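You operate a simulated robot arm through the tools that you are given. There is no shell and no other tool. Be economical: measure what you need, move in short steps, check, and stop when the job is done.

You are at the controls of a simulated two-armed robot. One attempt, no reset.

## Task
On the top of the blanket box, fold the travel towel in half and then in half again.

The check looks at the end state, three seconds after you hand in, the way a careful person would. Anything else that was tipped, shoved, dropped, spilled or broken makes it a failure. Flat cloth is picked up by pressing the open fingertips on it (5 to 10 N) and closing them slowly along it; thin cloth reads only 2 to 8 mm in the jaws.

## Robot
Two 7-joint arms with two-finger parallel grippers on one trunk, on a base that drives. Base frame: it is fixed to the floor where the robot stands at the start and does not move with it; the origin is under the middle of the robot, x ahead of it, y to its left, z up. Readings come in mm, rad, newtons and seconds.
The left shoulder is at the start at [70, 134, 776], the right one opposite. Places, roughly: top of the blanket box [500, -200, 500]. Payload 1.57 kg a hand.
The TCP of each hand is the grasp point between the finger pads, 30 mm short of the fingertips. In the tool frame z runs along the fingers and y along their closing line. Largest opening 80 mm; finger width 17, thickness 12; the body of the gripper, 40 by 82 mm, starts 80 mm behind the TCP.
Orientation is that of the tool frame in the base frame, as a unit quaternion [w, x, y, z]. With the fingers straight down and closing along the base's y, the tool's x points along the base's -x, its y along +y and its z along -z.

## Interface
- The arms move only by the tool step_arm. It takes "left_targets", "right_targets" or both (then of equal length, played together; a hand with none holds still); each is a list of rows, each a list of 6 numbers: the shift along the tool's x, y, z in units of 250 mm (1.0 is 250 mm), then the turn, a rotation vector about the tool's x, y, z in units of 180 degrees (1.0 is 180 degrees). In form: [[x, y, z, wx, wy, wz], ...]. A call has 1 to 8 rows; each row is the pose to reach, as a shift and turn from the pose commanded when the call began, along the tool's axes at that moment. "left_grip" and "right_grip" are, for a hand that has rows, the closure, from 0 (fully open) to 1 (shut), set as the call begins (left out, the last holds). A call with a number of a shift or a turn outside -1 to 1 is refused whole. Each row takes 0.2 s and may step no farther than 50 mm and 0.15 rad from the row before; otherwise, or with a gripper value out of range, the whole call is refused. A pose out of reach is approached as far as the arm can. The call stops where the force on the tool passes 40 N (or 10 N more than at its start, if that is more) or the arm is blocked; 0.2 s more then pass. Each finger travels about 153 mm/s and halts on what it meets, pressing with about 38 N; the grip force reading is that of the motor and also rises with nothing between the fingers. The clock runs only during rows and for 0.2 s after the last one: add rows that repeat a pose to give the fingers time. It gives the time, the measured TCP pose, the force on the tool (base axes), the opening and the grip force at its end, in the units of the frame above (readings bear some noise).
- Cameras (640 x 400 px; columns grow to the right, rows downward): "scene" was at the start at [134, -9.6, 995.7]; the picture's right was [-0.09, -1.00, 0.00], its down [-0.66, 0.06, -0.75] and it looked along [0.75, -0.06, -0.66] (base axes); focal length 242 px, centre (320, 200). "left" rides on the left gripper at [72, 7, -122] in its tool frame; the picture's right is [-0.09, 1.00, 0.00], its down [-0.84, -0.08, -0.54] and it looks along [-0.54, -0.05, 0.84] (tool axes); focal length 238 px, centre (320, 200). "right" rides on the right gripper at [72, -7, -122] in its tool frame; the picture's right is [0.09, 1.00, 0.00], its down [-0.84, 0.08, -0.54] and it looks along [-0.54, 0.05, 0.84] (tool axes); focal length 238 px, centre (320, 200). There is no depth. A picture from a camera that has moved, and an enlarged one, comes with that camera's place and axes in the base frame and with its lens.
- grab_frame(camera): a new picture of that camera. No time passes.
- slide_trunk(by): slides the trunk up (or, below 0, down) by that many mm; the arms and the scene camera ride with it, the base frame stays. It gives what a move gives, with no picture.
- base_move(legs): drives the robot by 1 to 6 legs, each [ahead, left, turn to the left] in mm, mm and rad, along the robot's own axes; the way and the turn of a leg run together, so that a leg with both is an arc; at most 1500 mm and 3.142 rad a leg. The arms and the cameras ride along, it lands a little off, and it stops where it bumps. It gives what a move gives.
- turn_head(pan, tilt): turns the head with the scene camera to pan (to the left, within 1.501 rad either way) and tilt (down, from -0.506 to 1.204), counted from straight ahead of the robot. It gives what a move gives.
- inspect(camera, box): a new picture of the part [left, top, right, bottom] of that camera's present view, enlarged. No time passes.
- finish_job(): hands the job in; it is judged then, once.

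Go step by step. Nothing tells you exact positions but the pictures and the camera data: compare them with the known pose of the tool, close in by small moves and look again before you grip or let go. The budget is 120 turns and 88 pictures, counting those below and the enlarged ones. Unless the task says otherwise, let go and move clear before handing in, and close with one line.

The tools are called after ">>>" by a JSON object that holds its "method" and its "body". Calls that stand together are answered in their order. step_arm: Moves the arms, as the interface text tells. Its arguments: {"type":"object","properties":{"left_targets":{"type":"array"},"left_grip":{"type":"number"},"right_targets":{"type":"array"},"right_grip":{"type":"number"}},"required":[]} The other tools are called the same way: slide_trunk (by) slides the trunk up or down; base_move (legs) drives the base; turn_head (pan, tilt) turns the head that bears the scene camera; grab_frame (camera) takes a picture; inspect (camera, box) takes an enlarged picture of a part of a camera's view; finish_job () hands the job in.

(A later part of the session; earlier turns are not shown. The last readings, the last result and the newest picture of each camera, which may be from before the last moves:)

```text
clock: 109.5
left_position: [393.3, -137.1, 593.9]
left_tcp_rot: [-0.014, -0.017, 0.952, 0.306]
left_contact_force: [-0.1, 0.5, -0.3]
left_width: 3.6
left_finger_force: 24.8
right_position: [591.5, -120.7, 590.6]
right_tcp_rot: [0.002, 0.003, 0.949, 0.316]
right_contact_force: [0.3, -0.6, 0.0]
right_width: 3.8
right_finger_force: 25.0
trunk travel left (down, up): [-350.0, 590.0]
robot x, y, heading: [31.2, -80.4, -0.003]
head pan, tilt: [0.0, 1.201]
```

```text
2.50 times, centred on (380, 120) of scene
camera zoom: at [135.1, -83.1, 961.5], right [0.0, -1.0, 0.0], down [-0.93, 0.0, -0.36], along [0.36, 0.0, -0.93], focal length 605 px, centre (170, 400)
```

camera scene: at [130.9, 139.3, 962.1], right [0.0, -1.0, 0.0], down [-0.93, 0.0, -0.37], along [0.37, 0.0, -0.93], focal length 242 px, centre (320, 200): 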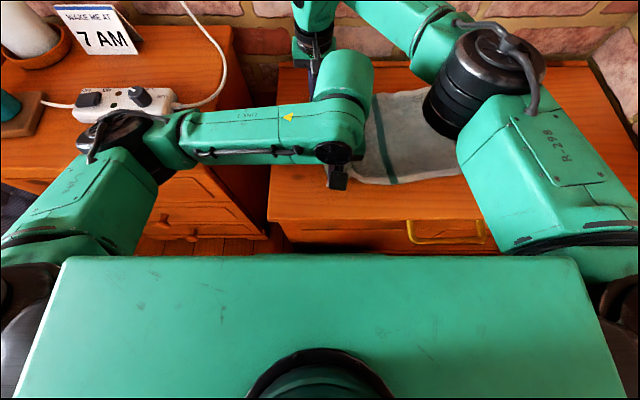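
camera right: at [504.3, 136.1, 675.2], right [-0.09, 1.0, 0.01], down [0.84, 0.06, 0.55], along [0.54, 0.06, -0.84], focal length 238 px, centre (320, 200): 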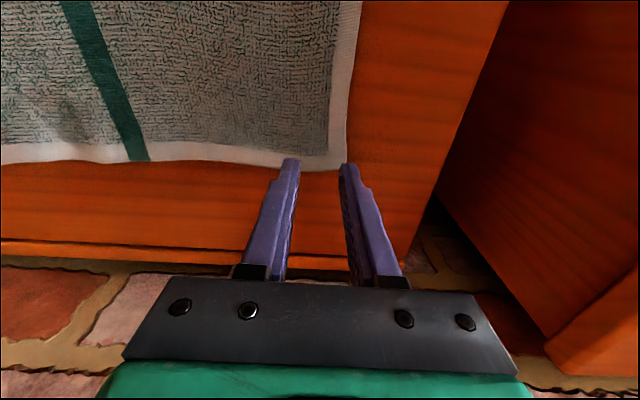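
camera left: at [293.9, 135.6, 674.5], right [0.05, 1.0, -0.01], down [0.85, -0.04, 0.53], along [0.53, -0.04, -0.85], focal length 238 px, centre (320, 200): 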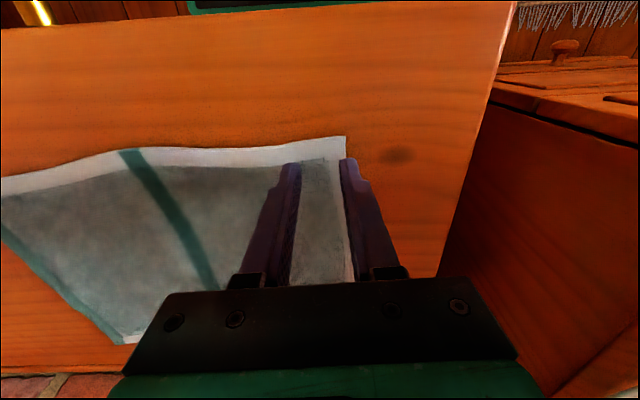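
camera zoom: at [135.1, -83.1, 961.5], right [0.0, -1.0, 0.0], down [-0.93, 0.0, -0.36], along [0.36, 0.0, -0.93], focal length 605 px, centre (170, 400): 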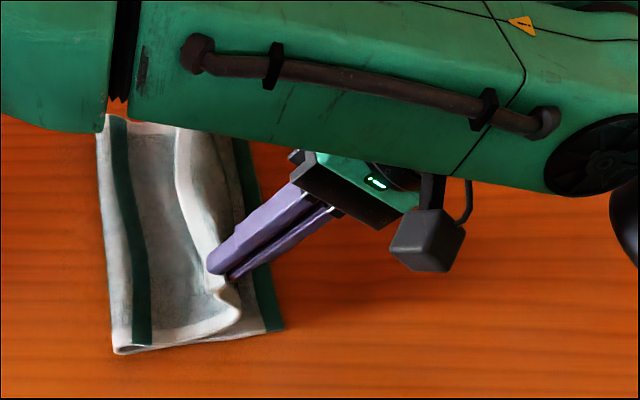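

The tilt worked and the cloth now leaves leftward. I nudge left to push the crease out, then go right along a low slack path.

>>> {"method": "base_move", "body": {"legs": [[0, 20, 0], [0, 20, 0]]}}

>>> {"method": "step_arm", "body": {"left_targets": [[0, -0.017, 0.024, 0, 0, 0], [0, -0.035, 0.048, 0, 0, 0]], "right_targets": [[0, -0.017, 0.024, 0, 0, 0], [0, -0.035, 0.048, 0, 0, 0]]}}

>>> {"method": "base_move", "body": {"legs": [[0, -15, 0], [0, -15, 0], [0, -15, 0], [0, -15, 0]]}}

>>> {"method": "inspect", "body": {"camera": "scene", "box": [260, 40, 500, 200]}}

```text
clock: 110.6
left_position: [393.8, -94.6, 593.5]
left_tcp_rot: [-0.013, -0.015, 0.953, 0.304]
left_contact_force: [-0.5, 0.8, -0.6]
left_width: 3.7
left_finger_force: 24.9
right_position: [592.8, -79.1, 589.9]
right_tcp_rot: [0.002, 0.002, 0.949, 0.315]
right_contact_force: [0.4, 0.2, 0.2]
right_width: 3.8
right_finger_force: 25.0
trunk travel left (down, up): [-350.0, 590.0]
robot x, y, heading: [31.8, -40.8, -0.002]
head pan, tilt: [0.0, 1.201]
```

```text
clock: 111.2
left_position: [393.9, -95.9, 577.9]
left_tcp_rot: [-0.013, -0.016, 0.952, 0.306]
left_contact_force: [0.0, -0.3, -0.6]
left_width: 3.8
left_finger_force: 24.4
right_position: [591.5, -79.2, 575.6]
right_tcp_rot: [0.003, 0.002, 0.949, 0.316]
right_contact_force: [0.0, -0.2, 0.5]
right_width: 3.9
right_finger_force: 24.1
trunk travel left (down, up): [-350.0, 590.0]
robot x, y, heading: [34.5, -38.9, 0.0]
head pan, tilt: [0.0, 1.201]
```

```text
clock: 113.1
left_position: [391.0, -155.7, 579.1]
left_tcp_rot: [-0.013, -0.016, 0.952, 0.306]
left_contact_force: [0.3, 0.0, 0.0]
left_width: 3.7
left_finger_force: 24.3
right_position: [591.5, -140.6, 574.5]
right_tcp_rot: [0.002, 0.002, 0.949, 0.314]
right_contact_force: [-0.5, -0.2, 0.3]
right_width: 3.8
right_finger_force: 24.7
trunk travel left (down, up): [-350.0, 590.0]
robot x, y, heading: [29.3, -103.0, -0.003]
head pan, tilt: [0.0, 1.201]
```

```text
2.50 times, centred on (380, 120) of scene
camera zoom: at [135.0, -103.6, 961.5], right [0.0, -1.0, 0.0], down [-0.93, 0.0, -0.36], along [0.36, 0.0, -0.93], focal length 605 px, centre (170, 400)
```

zoom: 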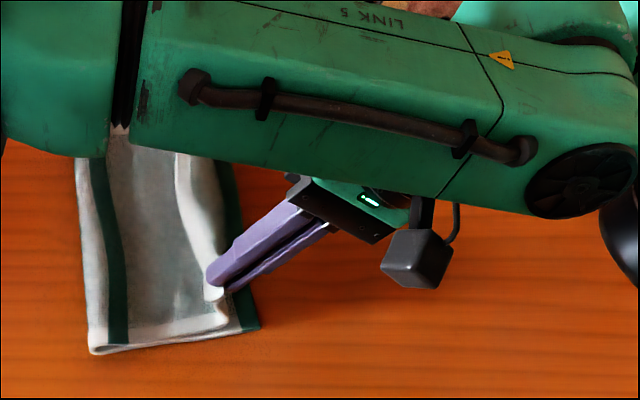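

The crease hasn't recovered yet. I go back up and left to reset it past the mid-line, then repeat the lowering with the hands tilted.

>>> {"method": "step_arm", "body": {"left_targets": [[0, 0.06, -0.08, 0, 0, 0], [0, 0.113, -0.155, 0, 0, 0]], "right_targets": [[0, 0.06, -0.08, 0, 0, 0], [0, 0.113, -0.155, 0, 0, 0]]}}

>>> {"method": "base_move", "body": {"legs": [[0, 40, 0], [0, 40, 0], [0, 25, 0]]}}

>>> {"method": "step_arm", "body": {"left_targets": [[0, -0.03, 0.04, 0, 0, 0], [0, -0.06, 0.08, 0, 0, 0], [0, -0.06, 0.08, 0, 0, 0]], "right_targets": [[0, -0.03, 0.04, 0, 0, 0], [0, -0.06, 0.08, 0, 0, 0], [0, -0.06, 0.08, 0, 0, 0]]}}

>>> {"method": "base_move", "body": {"legs": [[0, -15, 0], [0, -15, 0], [0, -15, 0]]}}

>>> {"method": "step_arm", "body": {"left_targets": [[0, -0.03, 0.04, 0, 0, 0], [0, -0.06, 0.08, 0, 0, 0], [0, -0.06, 0.08, 0, 0, 0]], "right_targets": [[0, -0.03, 0.04, 0, 0, 0], [0, -0.06, 0.08, 0, 0, 0], [0, -0.06, 0.08, 0, 0, 0]]}}

>>> {"method": "inspect", "body": {"camera": "scene", "box": [260, 40, 500, 200]}}

```text
clock: 113.7
left_position: [392.9, -155.9, 625.5]
left_tcp_rot: [-0.013, -0.014, 0.952, 0.304]
left_contact_force: [0.2, 0.2, -0.4]
left_width: 3.7
left_finger_force: 24.3
right_position: [590.5, -140.3, 623.7]
right_tcp_rot: [0.003, 0.002, 0.949, 0.316]
right_contact_force: [-0.2, 0.2, -0.1]
right_width: 3.8
right_finger_force: 24.3
trunk travel left (down, up): [-350.0, 590.0]
robot x, y, heading: [24.9, -105.7, 0.002]
head pan, tilt: [0.0, 1.201]
```

```text
clock: 115.5
left_position: [392.9, -52.1, 627.0]
left_tcp_rot: [-0.013, -0.015, 0.952, 0.305]
left_contact_force: [0.0, -0.3, 0.7]
left_width: 3.8
left_finger_force: 24.7
right_position: [591.7, -38.0, 624.0]
right_tcp_rot: [0.004, 0.003, 0.949, 0.315]
right_contact_force: [-0.4, -0.4, -0.3]
right_width: 3.7
right_finger_force: 24.7
trunk travel left (down, up): [-350.0, 590.0]
robot x, y, heading: [29.6, 7.7, -0.004]
head pan, tilt: [0.0, 1.201]
```

```text
clock: 116.3
left_position: [393.9, -53.0, 600.9]
left_tcp_rot: [-0.013, -0.016, 0.952, 0.304]
left_contact_force: [0.1, 0.7, -0.4]
left_width: 3.8
left_finger_force: 24.5
right_position: [593.0, -36.3, 600.9]
right_tcp_rot: [0.003, 0.002, 0.949, 0.315]
right_contact_force: [0.3, 0.2, 0.5]
right_width: 3.7
right_finger_force: 24.4
trunk travel left (down, up): [-350.0, 590.0]
robot x, y, heading: [29.6, 2.5, -0.005]
head pan, tilt: [0.0, 1.201]
```

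```text
clock: 117.8
left_position: [393.3, -98.2, 601.5]
left_tcp_rot: [-0.013, -0.016, 0.952, 0.306]
left_contact_force: [0.5, -0.5, -0.1]
left_width: 3.7
left_finger_force: 24.4
right_position: [592.9, -81.8, 600.6]
right_tcp_rot: [0.002, 0.002, 0.949, 0.315]
right_contact_force: [-0.1, 0.5, -0.3]
right_width: 3.8
right_finger_force: 24.5
trunk travel left (down, up): [-350.0, 590.0]
robot x, y, heading: [29.2, -42.4, -0.007]
head pan, tilt: [0.0, 1.201]
```

```text
clock: 118.6
left_position: [393.5, -98.9, 575.3]
left_tcp_rot: [-0.014, -0.016, 0.952, 0.305]
left_contact_force: [-0.2, -0.1, -0.1]
left_width: 3.7
left_finger_force: 24.7
right_position: [591.2, -81.0, 575.7]
right_tcp_rot: [0.003, 0.003, 0.949, 0.315]
right_contact_force: [0.1, -0.1, -0.2]
right_width: 3.7
right_finger_force: 24.8
trunk travel left (down, up): [-350.0, 590.0]
robot x, y, heading: [31.7, -39.6, 0.002]
head pan, tilt: [0.0, 1.201]
```

```text
2.50 times, centred on (380, 120) of scene
camera zoom: at [135.2, -44.1, 961.5], right [0.0, -1.0, 0.0], down [-0.93, 0.0, -0.36], along [0.36, 0.0, -0.93], focal length 605 px, centre (170, 400)
```

zoom: 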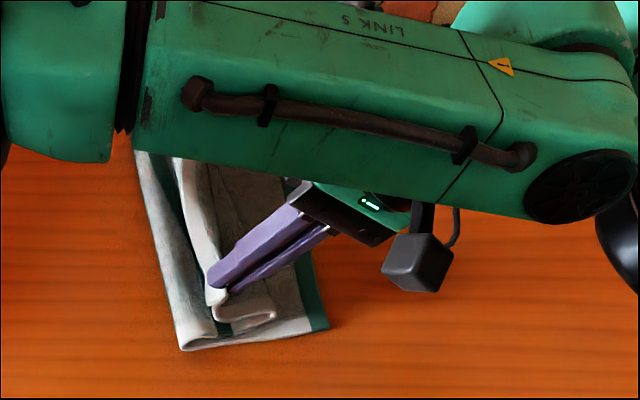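

The near end skewed. I'll reset properly by lifting and going left past the mid-line, then repeat with the hands already tilted.

>>> {"method": "step_arm", "body": {"left_targets": [[0, 0.05, -0.065, 0, 0, 0], [0, 0.1, -0.13, 0, 0, 0], [0, 0.142, -0.194, 0, 0, 0]], "right_targets": [[0, 0.05, -0.065, 0, 0, 0], [0, 0.1, -0.13, 0, 0, 0], [0, 0.142, -0.194, 0, 0, 0]]}}

>>> {"method": "base_move", "body": {"legs": [[0, 40, 0], [0, 40, 0], [0, 30, 0]]}}

>>> {"method": "inspect", "body": {"camera": "scene", "box": [280, 40, 520, 200]}}

```text
clock: 119.4
left_position: [393.1, -98.6, 635.5]
left_tcp_rot: [-0.015, -0.014, 0.952, 0.305]
left_contact_force: [-0.1, -0.5, 0.1]
left_width: 3.8
left_finger_force: 24.7
right_position: [591.3, -82.4, 636.9]
right_tcp_rot: [0.003, 0.003, 0.949, 0.315]
right_contact_force: [0.0, -1.5, -0.5]
right_width: 4.1
right_finger_force: 24.8
trunk travel left (down, up): [-350.0, 590.0]
robot x, y, heading: [28.2, -44.8, -0.013]
head pan, tilt: [0.0, 1.201]
```

```text
clock: 121.2
left_position: [393.6, 14.5, 635.4]
left_tcp_rot: [-0.013, -0.016, 0.952, 0.304]
left_contact_force: [0.6, 1.6, -0.3]
left_width: 3.7
left_finger_force: 24.9
right_position: [593.1, 29.9, 635.3]
right_tcp_rot: [0.002, 0.003, 0.949, 0.316]
right_contact_force: [0.1, 0.8, -0.4]
right_width: 3.8
right_finger_force: 24.3
trunk travel left (down, up): [-350.0, 590.0]
robot x, y, heading: [31.2, 70.8, -0.001]
head pan, tilt: [0.0, 1.201]
```

```text
2.50 times, centred on (400, 120) of scene
camera zoom: at [135.6, 68.8, 961.5], right [0.0, -1.0, 0.0], down [-0.93, 0.0, -0.36], along [0.36, 0.0, -0.93], focal length 605 px, centre (120, 400)
```

zoom: 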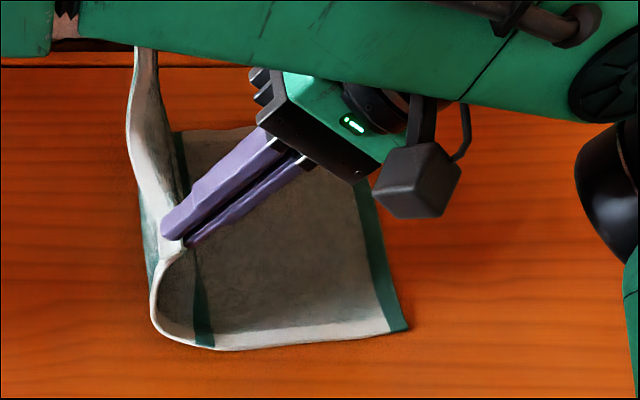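

The loop now bulges cleanly to the left with the crease beyond the mid-line. I go right on a low, slack path so the loop rolls over.

>>> {"method": "base_move", "body": {"legs": [[0, -18, 0], [0, -18, 0]]}}

>>> {"method": "step_arm", "body": {"left_targets": [[0, -0.026, 0.035, 0, 0, 0], [0, -0.052, 0.071, 0, 0, 0]], "right_targets": [[0, -0.026, 0.035, 0, 0, 0], [0, -0.052, 0.071, 0, 0, 0]]}}

>>> {"method": "base_move", "body": {"legs": [[0, -18, 0], [0, -18, 0]]}}

>>> {"method": "step_arm", "body": {"left_targets": [[0, -0.026, 0.035, 0, 0, 0], [0, -0.052, 0.071, 0, 0, 0]], "right_targets": [[0, -0.026, 0.035, 0, 0, 0], [0, -0.052, 0.071, 0, 0, 0]]}}

>>> {"method": "base_move", "body": {"legs": [[0, -18, 0], [0, -18, 0], [0, -18, 0]]}}

>>> {"method": "inspect", "body": {"camera": "scene", "box": [280, 40, 520, 200]}}

```text
clock: 122.3
left_position: [394.1, -21.7, 634.8]
left_tcp_rot: [-0.012, -0.015, 0.952, 0.305]
left_contact_force: [-0.4, -0.9, -0.5]
left_width: 3.8
left_finger_force: 24.1
right_position: [593.3, -6.4, 636.8]
right_tcp_rot: [0.003, 0.003, 0.949, 0.315]
right_contact_force: [-0.6, 0.6, -1.4]
right_width: 3.6
right_finger_force: 24.7
trunk travel left (down, up): [-350.0, 590.0]
robot x, y, heading: [30.7, 37.0, -0.008]
head pan, tilt: [0.0, 1.201]
```

```text
clock: 123.0
left_position: [393.7, -19.9, 612.8]
left_tcp_rot: [-0.012, -0.015, 0.952, 0.305]
left_contact_force: [-0.5, -0.3, -1.0]
left_width: 3.9
left_finger_force: 24.0
right_position: [593.8, -7.5, 614.3]
right_tcp_rot: [0.003, 0.003, 0.949, 0.315]
right_contact_force: [0.4, 0.0, -0.2]
right_width: 4.0
right_finger_force: 24.8
trunk travel left (down, up): [-350.0, 590.0]
robot x, y, heading: [31.7, 36.2, -0.006]
head pan, tilt: [0.0, 1.201]
```

```text
clock: 124.1
left_position: [393.5, -56.0, 614.3]
left_tcp_rot: [-0.013, -0.014, 0.952, 0.306]
left_contact_force: [-0.9, -0.2, -0.7]
left_width: 3.8
left_finger_force: 24.7
right_position: [593.9, -42.3, 613.1]
right_tcp_rot: [0.003, 0.002, 0.949, 0.316]
right_contact_force: [-0.7, -0.4, 0.2]
right_width: 3.7
right_finger_force: 24.7
trunk travel left (down, up): [-350.0, 590.0]
robot x, y, heading: [28.0, -3.3, -0.004]
head pan, tilt: [0.0, 1.201]
```

```text
clock: 124.7
left_position: [392.2, -57.8, 592.1]
left_tcp_rot: [-0.013, -0.015, 0.952, 0.305]
left_contact_force: [0.0, -0.5, -0.1]
left_width: 3.8
left_finger_force: 24.9
right_position: [593.0, -42.9, 592.3]
right_tcp_rot: [0.002, 0.002, 0.949, 0.316]
right_contact_force: [-0.1, 0.0, 0.2]
right_width: 3.9
right_finger_force: 24.8
trunk travel left (down, up): [-350.0, 590.0]
robot x, y, heading: [29.8, -0.2, -0.003]
head pan, tilt: [0.0, 1.201]
```

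```text
clock: 126.2
left_position: [391.5, -110.5, 592.7]
left_tcp_rot: [-0.013, -0.014, 0.952, 0.306]
left_contact_force: [0.2, -0.7, -0.8]
left_width: 3.6
left_finger_force: 24.3
right_position: [592.9, -96.0, 592.9]
right_tcp_rot: [0.003, 0.003, 0.949, 0.315]
right_contact_force: [-0.4, 0.6, 0.0]
right_width: 3.8
right_finger_force: 25.2
trunk travel left (down, up): [-350.0, 590.0]
robot x, y, heading: [26.9, -57.9, 0.001]
head pan, tilt: [0.0, 1.201]
```

```text
2.50 times, centred on (400, 120) of scene
camera zoom: at [135.2, -58.6, 961.5], right [0.0, -1.0, 0.0], down [-0.93, 0.0, -0.36], along [0.36, 0.0, -0.93], focal length 605 px, centre (120, 400)
```

zoom: 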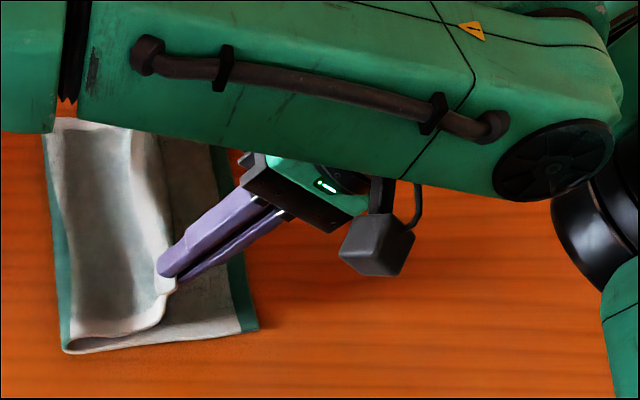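

Now the crease sits right on the mid-line (width about 166) with the cloth smooth. I continue low toward the right edge.

>>> {"method": "step_arm", "body": {"left_targets": [[0, -0.026, 0.035, 0, 0, 0], [0, -0.052, 0.071, 0, 0, 0]], "right_targets": [[0, -0.026, 0.035, 0, 0, 0], [0, -0.052, 0.071, 0, 0, 0]]}}

>>> {"method": "base_move", "body": {"legs": [[0, -12, 0], [0, -12, 0]]}}

>>> {"method": "step_arm", "body": {"left_targets": [[0, -0.018, 0.025, 0, 0, 0], [0, -0.037, 0.05, 0, 0, 0]], "right_targets": [[0, -0.018, 0.025, 0, 0, 0], [0, -0.037, 0.05, 0, 0, 0]]}}

>>> {"method": "base_move", "body": {"legs": [[0, -12, 0], [0, -10, 0]]}}

>>> {"method": "inspect", "body": {"camera": "scene", "box": [260, 40, 500, 200]}}

```text
clock: 126.8
left_position: [391.2, -110.8, 569.9]
left_tcp_rot: [-0.013, -0.016, 0.952, 0.305]
left_contact_force: [-0.3, 1.3, 0.5]
left_width: 3.6
left_finger_force: 24.6
right_position: [592.8, -95.1, 568.8]
right_tcp_rot: [0.003, 0.002, 0.949, 0.316]
right_contact_force: [1.2, 1.0, 0.2]
right_width: 4.0
right_finger_force: 24.8
trunk travel left (down, up): [-350.0, 590.0]
robot x, y, heading: [28.4, -57.1, -0.004]
head pan, tilt: [0.0, 1.201]
```

```text
clock: 128.0
left_position: [392.4, -135.2, 569.4]
left_tcp_rot: [-0.014, -0.017, 0.952, 0.306]
left_contact_force: [0.4, 0.1, -0.1]
left_width: 3.9
left_finger_force: 24.6
right_position: [592.8, -120.2, 569.6]
right_tcp_rot: [0.002, 0.002, 0.949, 0.315]
right_contact_force: [-0.7, -0.6, -0.7]
right_width: 3.9
right_finger_force: 24.7
trunk travel left (down, up): [-350.0, 590.0]
robot x, y, heading: [31.3, -80.2, -0.001]
head pan, tilt: [0.0, 1.201]
```

```text
clock: 128.6
left_position: [391.4, -133.8, 553.8]
left_tcp_rot: [-0.014, -0.016, 0.953, 0.304]
left_contact_force: [-0.3, 0.7, 0.0]
left_width: 3.3
left_finger_force: 23.8
right_position: [592.7, -118.0, 555.1]
right_tcp_rot: [0.003, 0.002, 0.949, 0.315]
right_contact_force: [-0.4, -0.1, -0.3]
right_width: 3.9
right_finger_force: 24.6
trunk travel left (down, up): [-350.0, 590.0]
robot x, y, heading: [31.3, -76.2, -0.005]
head pan, tilt: [0.0, 1.201]
```

```text
clock: 129.6
left_position: [391.3, -156.3, 554.4]
left_tcp_rot: [-0.014, -0.016, 0.952, 0.305]
left_contact_force: [-0.2, -0.8, 0.3]
left_width: 3.8
left_finger_force: 24.6
right_position: [592.9, -140.5, 554.1]
right_tcp_rot: [0.001, 0.002, 0.949, 0.315]
right_contact_force: [-0.2, 0.7, -0.4]
right_width: 3.5
right_finger_force: 24.8
trunk travel left (down, up): [-350.0, 590.0]
robot x, y, heading: [29.6, -99.5, -0.002]
head pan, tilt: [0.0, 1.201]
```

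```text
2.50 times, centred on (380, 120) of scene
camera zoom: at [135.0, -103.8, 961.5], right [0.0, -1.0, 0.0], down [-0.93, 0.0, -0.36], along [0.36, 0.0, -0.93], focal length 605 px, centre (170, 400)
```

zoom: 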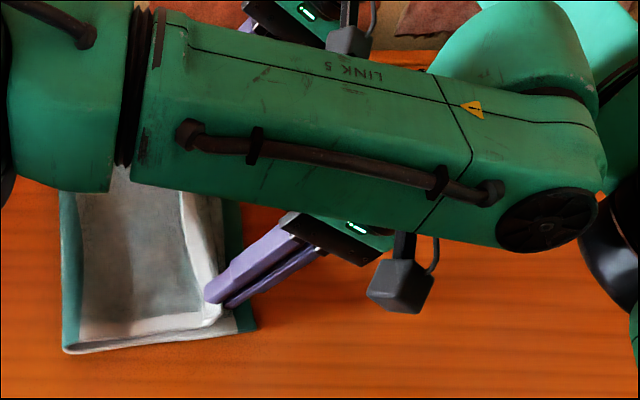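

This looks very good: the crease stays at mid and the top edge is nearly over the lower right edge. I set the edge down, open and withdraw up and right.

>>> {"method": "base_move", "body": {"legs": [[0, -12, 0]]}}

>>> {"method": "step_arm", "body": {"left_targets": [[0, -0.018, 0.025, 0, 0, 0], [0, -0.037, 0.05, 0, 0, 0], [0, -0.037, 0.05, 0, 0, 0]], "right_targets": [[0, -0.018, 0.025, 0, 0, 0], [0, -0.037, 0.05, 0, 0, 0], [0, -0.037, 0.05, 0, 0, 0]]}}

>>> {"method": "step_arm", "body": {"left_targets": [[0, 0, 0, 0, 0, 0], [0, 0, 0, 0, 0, 0], [0, 0, -0.1, 0, 0, 0], [0, 0, -0.25, 0, 0, 0], [0, 0, -0.4, 0, 0, 0], [0, 0, -0.5, 0, 0, 0]], "right_targets": [[0, 0, 0, 0, 0, 0], [0, 0, 0, 0, 0, 0], [0, 0, -0.1, 0, 0, 0], [0, 0, -0.25, 0, 0, 0], [0, 0, -0.4, 0, 0, 0], [0, 0, -0.5, 0, 0, 0]], "left_grip": 0.65, "right_grip": 0.65}}

>>> {"method": "grab_frame", "body": {"camera": "left"}}

```text
clock: 130.4
left_position: [391.7, -169.3, 553.0]
left_tcp_rot: [-0.014, -0.015, 0.952, 0.305]
left_contact_force: [-0.1, -0.2, -0.6]
left_width: 3.6
left_finger_force: 24.7
right_position: [592.5, -152.5, 555.4]
right_tcp_rot: [0.002, 0.001, 0.949, 0.316]
right_contact_force: [0.2, 0.6, -1.1]
right_width: 3.9
right_finger_force: 24.3
trunk travel left (down, up): [-350.0, 590.0]
robot x, y, heading: [26.5, -111.1, -0.004]
head pan, tilt: [0.0, 1.201]
```

```text
clock: 131.2
left_position: [391.5, -168.7, 539.7]
left_tcp_rot: [-0.013, -0.016, 0.952, 0.305]
left_contact_force: [0.1, -0.8, 0.3]
left_width: 3.4
left_finger_force: 24.3
right_position: [592.5, -151.7, 539.2]
right_tcp_rot: [0.002, 0.002, 0.949, 0.314]
right_contact_force: [0.4, -0.4, 0.2]
right_width: 4.1
right_finger_force: 24.3
trunk travel left (down, up): [-350.0, 590.0]
robot x, y, heading: [31.5, -112.3, -0.006]
head pan, tilt: [0.0, 1.201]
```

```text
clock: 132.6
left_position: [384.4, -200.6, 638.1]
left_tcp_rot: [-0.013, -0.015, 0.952, 0.304]
left_contact_force: [-0.6, -0.5, 0.1]
left_width: 27.9
left_finger_force: 0.2
left hand out of reach, approached as far as the arm can: row 4, 5, 6
right_position: [591.4, -228.2, 638.4]
right_tcp_rot: [0.003, 0.001, 0.949, 0.315]
right_contact_force: [-0.7, 0.0, 0.6]
right_width: 27.8
right_finger_force: 0.1
trunk travel left (down, up): [-350.0, 590.0]
robot x, y, heading: [28.7, -109.6, -0.003]
head pan, tilt: [0.0, 1.201]
```

```text
12 pictures are left
camera left: at [316.0, -267.0, 741.6], right [0.07, 0.82, 0.57], down [0.86, -0.35, 0.38], along [0.51, 0.47, -0.72], focal length 238 px, centre (320, 200)
```

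left: 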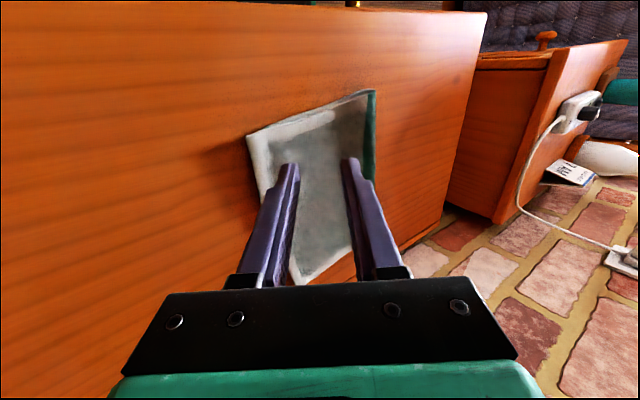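

Fold 1 looks neat and flat. I clear the hands, untilt them, and then take a full look before fold 2 (far edge over near edge).

>>> {"method": "step_arm", "body": {"left_targets": [[-0.03, 0.11, 0.058, 0.03, 0, 0], [-0.06, 0.225, 0.115, 0.06, 0, 0], [-0.09, 0.34, 0.173, 0.09, 0, 0], [-0.12, 0.45, 0.23, 0.12, 0, 0], [-0.15, 0.56, 0.288, 0.15, 0, 0], [-0.18, 0.675, 0.346, 0.18, 0, 0], [-0.21, 0.79, 0.404, 0.2, 0, 0], [-0.236, 0.9, 0.461, 0.2, 0, 0]], "right_targets": [[0.03, 0.01, -0.03, 0.03, 0, 0], [0.06, 0.02, -0.06, 0.06, 0, 0], [0.09, 0.04, -0.09, 0.09, 0, 0], [0.12, 0.06, -0.12, 0.12, 0, 0], [0.16, 0.08, -0.129, 0.15, 0, 0], [0.2, 0.094, -0.129, 0.18, 0, 0], [0.25, 0.094, -0.129, 0.2, 0, 0], [0.29, 0.094, -0.129, 0.2, 0, 0]]}}

>>> {"method": "step_arm", "body": {"left_targets": [[0, 0.03, 0, 0, 0, 0.045], [0, 0.06, 0, 0, 0, 0.09], [0, 0.09, 0, 0, 0, 0.135], [0, 0.12, 0, 0, 0, 0.18], [0, 0.15, 0, 0, 0, 0.225], [0, 0.18, 0, 0, 0, 0.27], [0, 0.2, 0, 0, 0, 0.315], [0, 0.2, 0, 0, 0, 0.36]], "right_targets": [[0, 0, 0, 0, 0, -0.045], [0, 0, 0, 0, 0, -0.09], [0, 0, 0, 0, 0, -0.135], [0, 0, 0, 0, 0, -0.18], [0, 0, 0, 0, 0, -0.225], [0, 0, 0, 0, 0, -0.27], [0, 0, 0, 0, 0, -0.315], [0, 0, 0, 0, 0, -0.36]]}}

>>> {"method": "step_arm", "body": {"left_targets": [[0, 0, 0, 0, 0, 0.035], [0, 0, 0, 0, 0, 0.07], [0, 0, 0, 0, 0, 0.105], [0, 0, 0, 0, 0, 0.14]], "right_targets": [[0, 0, 0, 0, 0, -0.035], [0, 0, 0, 0, 0, -0.07], [0, 0, 0, 0, 0, -0.105], [0, 0, 0, 0, 0, -0.14]]}}

>>> {"method": "grab_frame", "body": {"camera": "scene"}}

```text
clock: 134.4
left_position: [433.4, 50.7, 673.2]
left_tcp_rot: [-0.008, -0.021, 1.0, -0.005]
left_contact_force: [-0.1, -0.2, -0.6]
left_width: 27.8
left_finger_force: 0.0
right_position: [519.0, -225.9, 679.2]
right_tcp_rot: [0.002, 0.002, 1.0, 0.007]
right_contact_force: [-0.4, 0.2, -0.2]
right_width: 28.1
right_finger_force: 0.1
trunk travel left (down, up): [-350.0, 590.0]
robot x, y, heading: [31.1, -110.8, -0.001]
head pan, tilt: [0.0, 1.201]
```

```text
clock: 136.2
left_position: [433.8, 102.5, 672.0]
left_tcp_rot: [-0.005, 0.521, 0.854, -0.009]
left_contact_force: [1.0, 0.3, 0.2]
left_width: 28.1
left_finger_force: 0.1
right_position: [383.1, -194.7, 704.1]
right_tcp_rot: [0.009, -0.499, 0.866, -0.003]
right_contact_force: [0.2, 0.0, 0.0]
right_width: 27.8
right_finger_force: 0.0
right hand out of reach, approached as far as the arm can: row 5, 6, 7, 8
trunk travel left (down, up): [-350.0, 590.0]
robot x, y, heading: [25.8, -113.3, -0.003]
head pan, tilt: [0.0, 1.201]
```

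```text
clock: 137.2
left_position: [432.7, 101.9, 672.9]
left_tcp_rot: [-0.002, 0.694, 0.72, -0.009]
left_contact_force: [0.1, 0.0, 0.5]
left_width: 28.0
left_finger_force: 0.1
right_position: [290.4, -153.2, 699.6]
right_tcp_rot: [0.009, -0.675, 0.738, -0.004]
right_contact_force: [0.2, -1.1, 0.3]
right_width: 27.9
right_finger_force: 0.0
right hand out of reach, approached as far as the arm can: row 1, 2, 3, 4
trunk travel left (down, up): [-350.0, 590.0]
robot x, y, heading: [28.3, -113.4, -0.01]
head pan, tilt: [0.0, 1.201]
```

```text
11 pictures are left
camera scene: at [134.7, -115.2, 961.5], right [0.0, -1.0, 0.0], down [-0.93, 0.0, -0.36], along [0.36, 0.0, -0.93], focal length 242 px, centre (320, 200)
```

scene: 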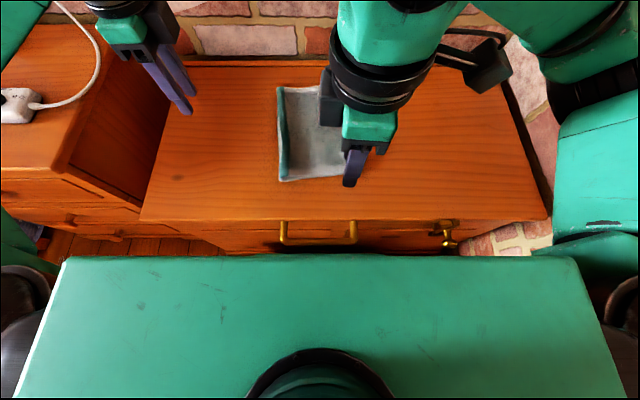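

The towel is cleanly folded once. The right wrist can't reach far when turned -90°, so for fold 2 I'll use ±30° wrist yaw and pinch diagonally at the far corners. I re-orient both hands away from the towel and look.

>>> {"method": "step_arm", "body": {"left_targets": [[0, 0, 0, 0, 0, -0.042], [0, 0, 0, 0, 0, -0.084], [0, 0, 0, 0, 0, -0.126], [0, 0, 0, 0, 0, -0.168], [0, 0, 0, 0, 0, -0.21], [0, 0, 0, 0, 0, -0.252], [0, 0, 0, 0, 0, -0.294], [0, 0, 0, 0, 0, -0.333]], "right_targets": [[0, 0, 0, 0, 0, 0.042], [0, 0, 0, 0, 0, 0.084], [0, 0, 0, 0, 0, 0.126], [0, 0, 0, 0, 0, 0.168], [0, 0, 0, 0, 0, 0.21], [0, 0, 0, 0, 0, 0.252], [0, 0, 0, 0, 0, 0.294], [0, 0, 0, 0, 0, 0.333]]}}

>>> {"method": "inspect", "body": {"camera": "scene", "box": [240, 50, 420, 200]}}

```text
clock: 139.0
left_position: [432.7, 102.0, 673.5]
left_tcp_rot: [-0.006, 0.238, 0.971, -0.007]
left_contact_force: [-0.3, 0.9, 0.1]
left_width: 28.0
left_finger_force: 0.1
right_position: [294.0, -150.8, 699.4]
right_tcp_rot: [0.009, -0.217, 0.976, 0.001]
right_contact_force: [0.3, 0.0, 0.0]
right_width: 27.8
right_finger_force: 0.1
trunk travel left (down, up): [-350.0, 590.0]
robot x, y, heading: [26.9, -112.3, 0.002]
head pan, tilt: [0.0, 1.201]
```

```text
2.67 times, centred on (330, 125) of scene
camera zoom: at [134.9, -115.4, 961.5], right [0.0, -1.0, 0.0], down [-0.93, 0.0, -0.36], along [0.36, 0.0, -0.93], focal length 646 px, centre (293, 400)
```

zoom: 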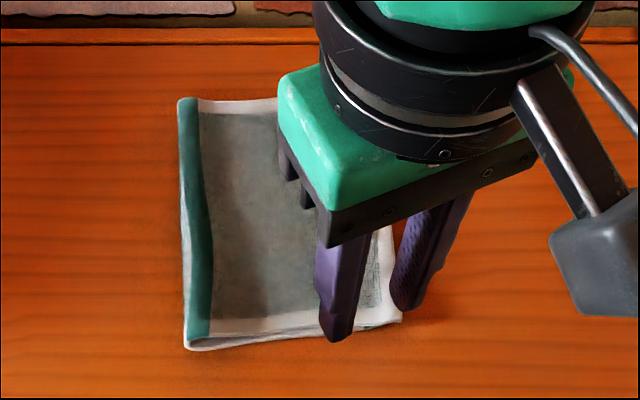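

Corners are now about NL(356,-31), FL(616,-8), NR(382,-203) and FR(627,-183). For fold 2 I'll use the right hand alone, closing across the far edge at its middle, which hung cleanly last time. First I turn its wrist and shift the base.

>>> {"method": "step_arm", "body": {"right_targets": [[0, 0, 0, 0, 0, 0.042], [0, 0, 0, 0, 0, 0.084], [0, 0, 0, 0, 0, 0.126], [0, 0, 0, 0, 0, 0.168], [0, 0, 0, 0, 0, 0.21], [0, 0, 0, 0, 0, 0.252], [0, 0, 0, 0, 0, 0.294], [0, 0, 0, 0, 0, 0.336]]}}

>>> {"method": "step_arm", "body": {"right_targets": [[0, 0, 0, 0, 0, 0.039], [0, 0, 0, 0, 0, 0.078], [0, 0, 0, 0, 0, 0.117], [0, 0, 0, 0, 0, 0.157], [0, 0, 0, 0, 0, 0.196], [0, 0, 0, 0, 0, 0.236], [0, 0, 0, 0, 0, 0.275]]}}

>>> {"method": "base_move", "body": {"legs": [[0, 60, 0]]}}

```text
clock: 140.8
left_position: [430.5, 102.1, 672.8]
left_tcp_rot: [-0.005, 0.24, 0.971, -0.007]
left_contact_force: [0.0, -0.4, -0.9]
left_width: 28.1
left_finger_force: 0.0
right_position: [294.6, -152.3, 700.1]
right_tcp_rot: [0.009, 0.306, 0.952, 0.006]
right_contact_force: [0.5, 0.2, -0.1]
right_width: 27.7
right_finger_force: 0.0
trunk travel left (down, up): [-350.0, 590.0]
robot x, y, heading: [30.9, -114.7, -0.006]
head pan, tilt: [0.0, 1.201]
```

```text
clock: 142.4
left_position: [431.6, 101.2, 673.0]
left_tcp_rot: [-0.006, 0.241, 0.971, -0.007]
left_contact_force: [0.6, 0.2, -0.4]
left_width: 28.0
left_finger_force: 0.1
right_position: [294.9, -151.8, 699.2]
right_tcp_rot: [0.004, 0.676, 0.737, 0.009]
right_contact_force: [0.3, -0.1, -0.3]
right_width: 27.9
right_finger_force: 0.1
trunk travel left (down, up): [-350.0, 590.0]
robot x, y, heading: [33.0, -109.4, -0.003]
head pan, tilt: [0.0, 1.201]
```

```text
clock: 143.4
left_position: [431.8, 162.1, 672.5]
left_tcp_rot: [-0.006, 0.241, 0.97, -0.006]
left_contact_force: [0.7, 0.6, -0.1]
left_width: 28.0
left_finger_force: 0.0
right_position: [294.0, -91.7, 700.2]
right_tcp_rot: [0.006, 0.675, 0.738, 0.009]
right_contact_force: [-0.8, -0.8, -1.1]
right_width: 28.0
right_finger_force: 0.0
trunk travel left (down, up): [-350.0, 590.0]
robot x, y, heading: [31.7, -53.0, -0.001]
head pan, tilt: [0.0, 1.201]
```

The wrist is at 85°, which matches the towel's axis. I move the right hand to hover above the middle of the far edge.

>>> {"method": "step_arm", "body": {"right_targets": [[-0.019, 0.18, 0.07, 0, 0, 0], [-0.038, 0.36, 0.14, 0, 0, 0], [-0.057, 0.54, 0.21, 0, 0, 0], [-0.076, 0.72, 0.28, 0, 0, 0], [-0.095, 0.9, 0.35, 0, 0, 0]], "right_grip": 0.675}}

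>>> {"method": "step_arm", "body": {"right_targets": [[-0.012, 0.11, 0.08, 0, 0, 0], [-0.024, 0.22, 0.16, 0, 0, 0], [-0.034, 0.325, 0.22, 0, 0, 0], [-0.034, 0.325, 0.22, 0, 0, 0]]}}

>>> {"method": "grab_frame", "body": {"camera": "right"}}

```text
clock: 144.6
left_position: [432.7, 161.0, 672.9]
left_tcp_rot: [-0.007, 0.241, 0.97, -0.006]
left_contact_force: [0.3, 0.2, -0.3]
left_width: 28.0
left_finger_force: 0.1
right_position: [522.4, -96.6, 616.0]
right_tcp_rot: [0.004, 0.674, 0.739, 0.008]
right_contact_force: [-0.2, 0.4, -0.7]
right_width: 26.1
right_finger_force: 0.0
trunk travel left (down, up): [-350.0, 590.0]
robot x, y, heading: [26.7, -52.1, 0.0]
head pan, tilt: [0.0, 1.201]
```

```text
clock: 145.6
left_position: [432.9, 161.2, 672.4]
left_tcp_rot: [-0.006, 0.24, 0.971, -0.006]
left_contact_force: [-0.5, 0.5, 0.5]
left_width: 28.0
left_finger_force: 0.0
right_position: [605.2, -96.3, 562.6]
right_tcp_rot: [0.004, 0.674, 0.739, 0.009]
right_contact_force: [-0.9, 0.5, -0.1]
right_width: 26.0
right_finger_force: 0.0
trunk travel left (down, up): [-350.0, 590.0]
robot x, y, heading: [28.4, -54.0, -0.001]
head pan, tilt: [0.0, 1.201]
```

```text
9 pictures are left
camera right: at [589.7, -27.4, 683.0], right [0.98, 0.18, 0.02], down [0.14, -0.83, 0.54], along [0.12, -0.53, -0.84], focal length 238 px, centre (320, 200)
```

right: 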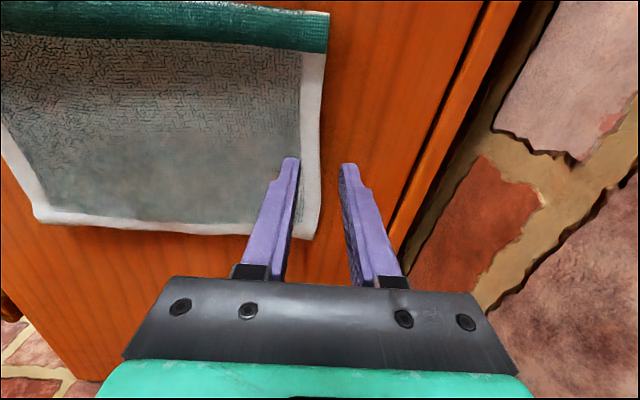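

The far edge is at x≈608, with its middle at y≈-98. I shift back 16 mm so the outer finger straddles the edge, and press.

>>> {"method": "step_arm", "body": {"right_targets": [[0, -0.03, 0.04, 0, 0, 0], [0, -0.064, 0.08, 0, 0, 0], [0, -0.064, 0.108, 0, 0, 0], [0, -0.064, 0.116, 0, 0, 0], [0, -0.064, 0.116, 0, 0, 0]]}}

```text
clock: 146.8
left_position: [431.0, 161.0, 674.3]
left_tcp_rot: [-0.005, 0.241, 0.971, -0.005]
left_contact_force: [-0.2, 0.7, -0.2]
left_width: 28.0
left_finger_force: 0.0
right_position: [588.1, -97.0, 534.4]
right_tcp_rot: [0.005, 0.675, 0.738, 0.009]
right_contact_force: [3.1, -1.2, 14.1]
right_width: 24.7
right_finger_force: 0.0
trunk travel left (down, up): [-350.0, 590.0]
robot x, y, heading: [30.7, -51.6, 0.001]
head pan, tilt: [0.0, 1.201]
```

Contact is about 14 N, which suits two layers. I close slowly.

>>> {"method": "step_arm", "body": {"right_targets": [[0, 0, 0, 0, 0, 0], [0, 0, 0, 0, 0, 0]], "right_grip": 0.75}}

>>> {"method": "step_arm", "body": {"right_targets": [[0, 0, 0, 0, 0, 0], [0, 0, 0, 0, 0, 0]], "right_grip": 0.83}}

>>> {"method": "step_arm", "body": {"right_targets": [[0, 0, 0, 0, 0, 0], [0, 0, 0, 0, 0, 0]], "right_grip": 1.0}}

>>> {"method": "step_arm", "body": {"right_targets": [[0, 0, -0.05, 0, 0, 0], [0, -0.02, -0.1, 0, 0, 0], [0, -0.05, -0.16, 0, 0, 0]]}}

>>> {"method": "grab_frame", "body": {"camera": "right"}}

```text
clock: 147.4
left_position: [430.0, 162.1, 673.9]
left_tcp_rot: [-0.005, 0.242, 0.97, -0.006]
left_contact_force: [0.0, -0.4, 0.9]
left_width: 28.0
left_finger_force: 0.1
right_position: [588.3, -96.7, 535.0]
right_tcp_rot: [0.006, 0.674, 0.738, 0.01]
right_contact_force: [1.8, -0.2, 18.0]
right_width: 19.4
right_finger_force: 0.1
trunk travel left (down, up): [-350.0, 590.0]
robot x, y, heading: [31.9, -50.4, -0.002]
head pan, tilt: [0.0, 1.201]
```

```text
clock: 148.0
left_position: [430.4, 161.6, 674.4]
left_tcp_rot: [-0.006, 0.241, 0.971, -0.006]
left_contact_force: [-0.7, 0.5, 0.1]
left_width: 28.1
left_finger_force: 0.1
right_position: [587.7, -97.2, 535.9]
right_tcp_rot: [0.005, 0.674, 0.738, 0.01]
right_contact_force: [2.3, 1.6, 18.9]
right_width: 11.5
right_finger_force: 0.0
trunk travel left (down, up): [-350.0, 590.0]
robot x, y, heading: [26.0, -52.0, -0.005]
head pan, tilt: [0.0, 1.201]
```

```text
clock: 148.6
left_position: [429.9, 160.3, 675.0]
left_tcp_rot: [-0.005, 0.241, 0.971, -0.006]
left_contact_force: [0.4, 0.2, 0.2]
left_width: 28.1
left_finger_force: 0.0
right_position: [586.3, -97.2, 535.1]
right_tcp_rot: [0.006, 0.674, 0.739, 0.01]
right_contact_force: [-5.2, 0.8, 17.7]
right_width: 5.0
right_finger_force: 25.1
trunk travel left (down, up): [-350.0, 590.0]
robot x, y, heading: [29.2, -49.2, -0.006]
head pan, tilt: [0.0, 1.201]
```

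```text
clock: 149.4
left_position: [431.8, 161.4, 672.8]
left_tcp_rot: [-0.006, 0.241, 0.97, -0.007]
left_contact_force: [-0.5, 0.1, -0.4]
left_width: 27.9
left_finger_force: 0.0
right_position: [576.9, -98.6, 573.7]
right_tcp_rot: [0.005, 0.675, 0.738, 0.008]
right_contact_force: [-0.8, 0.4, -0.4]
right_width: 4.1
right_finger_force: 25.0
trunk travel left (down, up): [-350.0, 590.0]
robot x, y, heading: [27.6, -49.4, -0.003]
head pan, tilt: [0.0, 1.201]
```

```text
8 pictures are left
camera right: at [560.7, -30.6, 693.8], right [0.98, 0.18, 0.02], down [0.14, -0.83, 0.54], along [0.11, -0.53, -0.84], focal length 238 px, centre (320, 200)
```

right: 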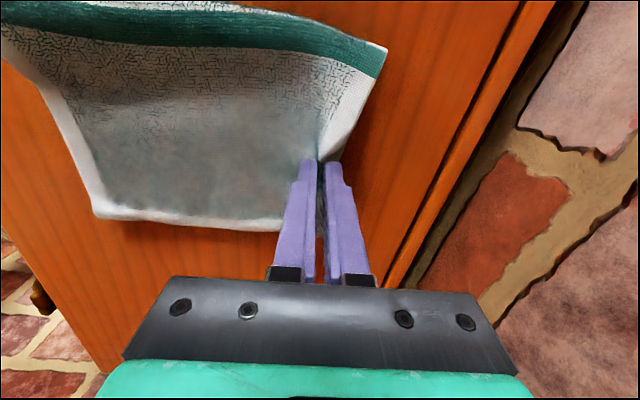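

The jaws read 4 mm, so I may have only the top layer. I'll check closely.

>>> {"method": "inspect", "body": {"camera": "right", "box": [220, 30, 420, 240]}}

```text
1.90 times, centred on (320, 135) of right
camera zoom: at [560.7, -30.6, 693.8], right [0.98, 0.18, 0.02], down [0.14, -0.83, 0.54], along [0.11, -0.53, -0.84], focal length 454 px, centre (320, 324)
```

zoom: 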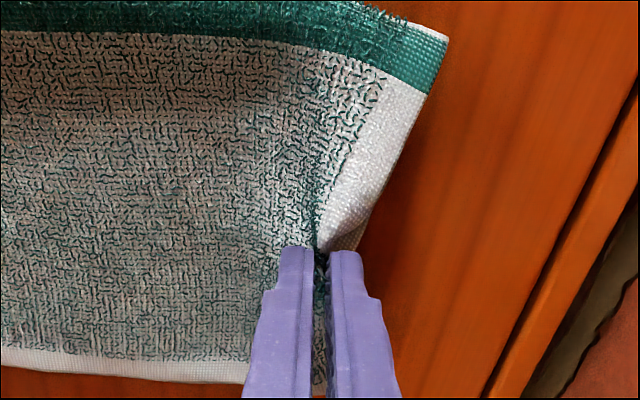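

The wood shows where the lower layer would lie, so both layers are lifted. I bring the pinch up and back while tilting so the cloth leaves toward the fold.

>>> {"method": "step_arm", "body": {"right_targets": [[0, -0.03, -0.04, 0, 0, 0], [0, -0.06, -0.08, -0.035, -0.003, 0], [0, -0.09, -0.11, -0.07, -0.006, 0], [0, -0.12, -0.125, -0.105, -0.009, 0], [0, -0.15, -0.125, -0.14, -0.012, 0], [0, -0.18, -0.12, -0.175, -0.015, 0], [0, -0.21, -0.116, -0.2, -0.017, 0], [0, -0.231, -0.116, -0.2, -0.017, 0]]}}

>>> {"method": "inspect", "body": {"camera": "scene", "box": [260, 50, 440, 200]}}

```text
clock: 151.2
left_position: [433.5, 160.8, 672.4]
left_tcp_rot: [-0.006, 0.242, 0.97, -0.007]
left_contact_force: [-0.3, 0.0, 0.1]
left_width: 28.3
left_finger_force: 0.1
right_position: [517.9, -104.6, 602.3]
right_tcp_rot: [0.233, 0.641, 0.698, 0.218]
right_contact_force: [-0.1, -0.3, 0.2]
right_width: 3.9
right_finger_force: 24.6
trunk travel left (down, up): [-350.0, 590.0]
robot x, y, heading: [33.3, -53.6, -0.004]
head pan, tilt: [0.0, 1.201]
```

```text
2.67 times, centred on (350, 125) of scene
camera zoom: at [135.1, -55.8, 961.5], right [0.0, -1.0, 0.0], down [-0.93, 0.0, -0.36], along [0.36, 0.0, -0.93], focal length 646 px, centre (240, 400)
```

zoom: 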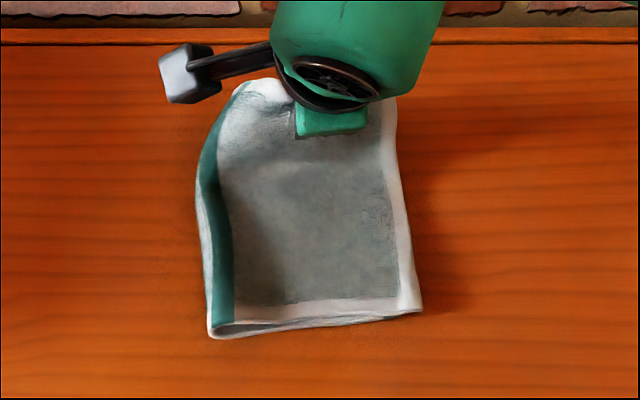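

The far half is lifted and the near half hasn't moved. I roll it toward the near edge along a low slack path.

>>> {"method": "step_arm", "body": {"right_targets": [[0, -0.055, -0.04, 0, 0, 0], [0, -0.12, -0.073, 0, 0, 0], [0, -0.187, -0.082, 0, 0, 0], [0, -0.257, -0.089, 0, 0, 0], [0, -0.324, -0.098, 0, 0, 0], [0, -0.389, -0.111, 0, 0, 0], [0, -0.436, -0.115, 0, 0, 0], [0, -0.436, -0.115, 0, 0, 0]]}}

>>> {"method": "inspect", "body": {"camera": "scene", "box": [260, 50, 440, 200]}}

```text
clock: 153.0
left_position: [432.2, 160.7, 672.9]
left_tcp_rot: [-0.006, 0.241, 0.971, -0.006]
left_contact_force: [-0.4, -0.2, -0.5]
left_width: 28.1
left_finger_force: 0.0
right_position: [413.3, -114.0, 558.9]
right_tcp_rot: [0.233, 0.64, 0.699, 0.218]
right_contact_force: [-0.7, 1.3, 0.8]
right_width: 4.1
right_finger_force: 25.2
trunk travel left (down, up): [-350.0, 590.0]
robot x, y, heading: [28.0, -56.5, -0.001]
head pan, tilt: [0.0, 1.201]
```

```text
2.67 times, centred on (350, 125) of scene
camera zoom: at [135.1, -55.7, 961.5], right [0.0, -1.0, 0.0], down [-0.93, 0.0, -0.36], along [0.36, 0.0, -0.93], focal length 646 px, centre (240, 400)
```

zoom: 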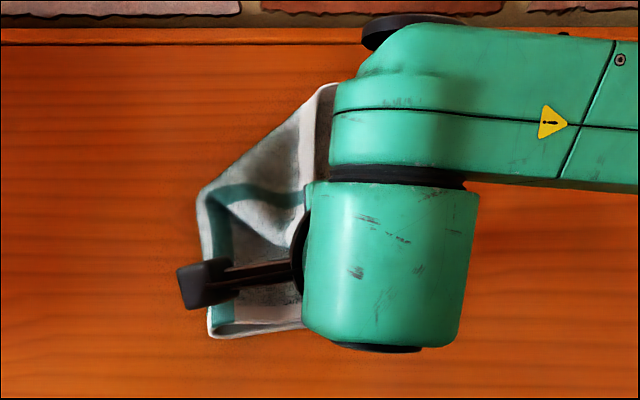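

The diagonal crease shows only the top layer came along with the pinch. I'll reverse the motion exactly, lay the layer back flat at the far edge, release and look.

>>> {"method": "step_arm", "body": {"right_targets": [[0, 0.047, 0.004, 0, 0, 0], [0, 0.112, 0.017, 0, 0, 0], [0, 0.179, 0.026, 0, 0, 0], [0, 0.249, 0.033, 0, 0, 0], [0, 0.316, 0.042, 0, 0, 0], [0, 0.381, 0.075, 0, 0, 0], [0, 0.436, 0.115, 0, 0, 0]]}}

>>> {"method": "step_arm", "body": {"right_targets": [[0, 0.011, 0.048, 0.025, 0.002, 0], [0, 0.022, 0.095, 0.05, 0.004, 0], [0, 0.033, 0.143, 0.075, 0.006, 0], [0, 0.044, 0.19, 0.1, 0.008, 0], [0, 0.055, 0.238, 0.125, 0.01, 0], [0, 0.066, 0.286, 0.15, 0.012, 0], [0, 0.077, 0.333, 0.175, 0.015, 0], [0, 0.088, 0.381, 0.2, 0.017, 0]]}}

```text
clock: 154.6
left_position: [432.3, 160.6, 672.9]
left_tcp_rot: [-0.007, 0.242, 0.97, -0.006]
left_contact_force: [-0.1, -0.8, -0.1]
left_width: 28.1
left_finger_force: 0.0
right_position: [516.4, -103.4, 602.4]
right_tcp_rot: [0.233, 0.64, 0.699, 0.218]
right_contact_force: [0.3, 0.0, 0.0]
right_width: 3.9
right_finger_force: 25.0
trunk travel left (down, up): [-350.0, 590.0]
robot x, y, heading: [28.7, -52.1, -0.006]
head pan, tilt: [0.0, 1.201]
```

```text
clock: 156.4
left_position: [432.5, 161.5, 672.5]
left_tcp_rot: [-0.006, 0.242, 0.97, -0.006]
left_contact_force: [-0.9, 0.6, 0.8]
left_width: 27.7
left_finger_force: 0.0
right_position: [593.1, -99.9, 540.2]
right_tcp_rot: [0.005, 0.674, 0.738, 0.009]
right_contact_force: [-0.4, -0.3, 1.0]
right_width: 4.1
right_finger_force: 24.6
trunk travel left (down, up): [-350.0, 590.0]
robot x, y, heading: [28.1, -53.2, -0.003]
head pan, tilt: [0.0, 1.201]
```

I release, lift, and turn the right wrist back to closing along y while moving it clear to the right. Then I take one look.

>>> {"method": "step_arm", "body": {"right_targets": [[0, 0, 0, 0, 0, 0], [0, 0, 0, 0, 0, 0], [0, 0, -0.12, 0, 0, 0], [0, -0.03, -0.26, 0, 0, 0], [-0.12, -0.06, -0.36, 0, 0, 0], [-0.26, -0.1, -0.4, 0, 0, 0], [-0.4, -0.14, -0.44, 0, 0, 0], [-0.5, -0.2, -0.46, 0, 0, 0]], "right_grip": 0.62}}

>>> {"method": "step_arm", "body": {"right_targets": [[0, 0, 0, 0, 0, -0.045], [0, 0, 0, 0, 0, -0.09], [0, 0, 0, 0, 0, -0.135], [0, 0, 0, 0, 0, -0.18], [0, 0, 0, 0, 0, -0.225], [0, 0, 0, 0, 0, -0.27], [0, 0, 0, 0, 0, -0.315], [0, 0, 0, 0, 0, -0.36]]}}

>>> {"method": "step_arm", "body": {"left_targets": [[0, 0, 0, 0, 0, -0.045], [0, 0, 0, 0, 0, -0.09], [0, 0, 0, 0, 0, -0.125], [0, 0, 0, 0, 0, -0.125]], "right_targets": [[0, 0, 0, 0, 0, -0.04], [0, 0, 0, 0, 0, -0.08], [0, 0, 0, 0, 0, -0.085], [0, 0, 0, 0, 0, -0.085]]}}

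>>> {"method": "inspect", "body": {"camera": "scene", "box": [260, 50, 440, 200]}}

```text
clock: 158.2
left_position: [430.8, 160.9, 674.1]
left_tcp_rot: [-0.005, 0.241, 0.97, -0.006]
left_contact_force: [0.9, 0.3, 1.3]
left_width: 28.4
left_finger_force: 0.0
right_position: [551.8, -229.1, 653.1]
right_tcp_rot: [0.004, 0.675, 0.738, 0.009]
right_contact_force: [0.0, 0.1, 0.0]
right_width: 30.7
right_finger_force: 0.1
trunk travel left (down, up): [-350.0, 590.0]
robot x, y, heading: [30.2, -53.1, 0.001]
head pan, tilt: [0.0, 1.201]
```

```text
clock: 160.0
left_position: [431.9, 161.3, 672.9]
left_tcp_rot: [-0.006, 0.242, 0.97, -0.007]
left_contact_force: [0.4, 0.1, 0.4]
left_width: 28.0
left_finger_force: 0.1
right_position: [551.8, -231.4, 651.6]
right_tcp_rot: [0.009, 0.173, 0.985, 0.005]
right_contact_force: [-0.1, 1.1, -0.1]
right_width: 30.3
right_finger_force: 0.0
trunk travel left (down, up): [-350.0, 590.0]
robot x, y, heading: [33.2, -50.4, -0.003]
head pan, tilt: [0.0, 1.201]
```

```text
clock: 161.0
left_position: [432.3, 161.4, 673.6]
left_tcp_rot: [-0.007, 0.046, 0.999, -0.005]
left_contact_force: [-0.1, 0.0, 0.2]
left_width: 28.0
left_finger_force: 0.1
right_position: [553.1, -231.8, 651.6]
right_tcp_rot: [0.01, 0.041, 0.999, 0.005]
right_contact_force: [-0.2, -0.9, -0.6]
right_width: 30.6
right_finger_force: 0.1
trunk travel left (down, up): [-350.0, 590.0]
robot x, y, heading: [26.8, -53.2, -0.003]
head pan, tilt: [0.0, 1.201]
```

```text
2.67 times, centred on (350, 125) of scene
camera zoom: at [135.1, -55.8, 961.5], right [0.0, -1.0, 0.0], down [-0.93, 0.0, -0.36], along [0.36, 0.0, -0.93], focal length 646 px, centre (240, 400)
```

zoom: 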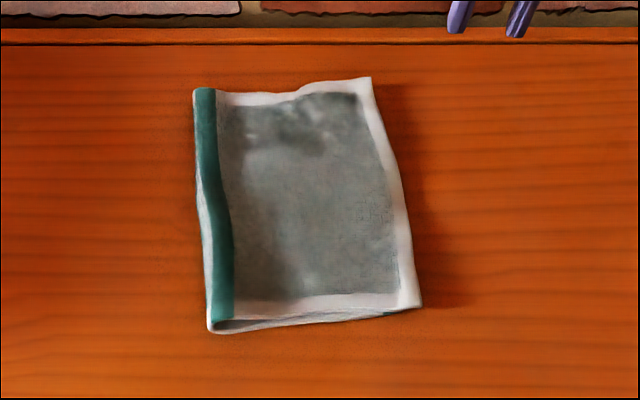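

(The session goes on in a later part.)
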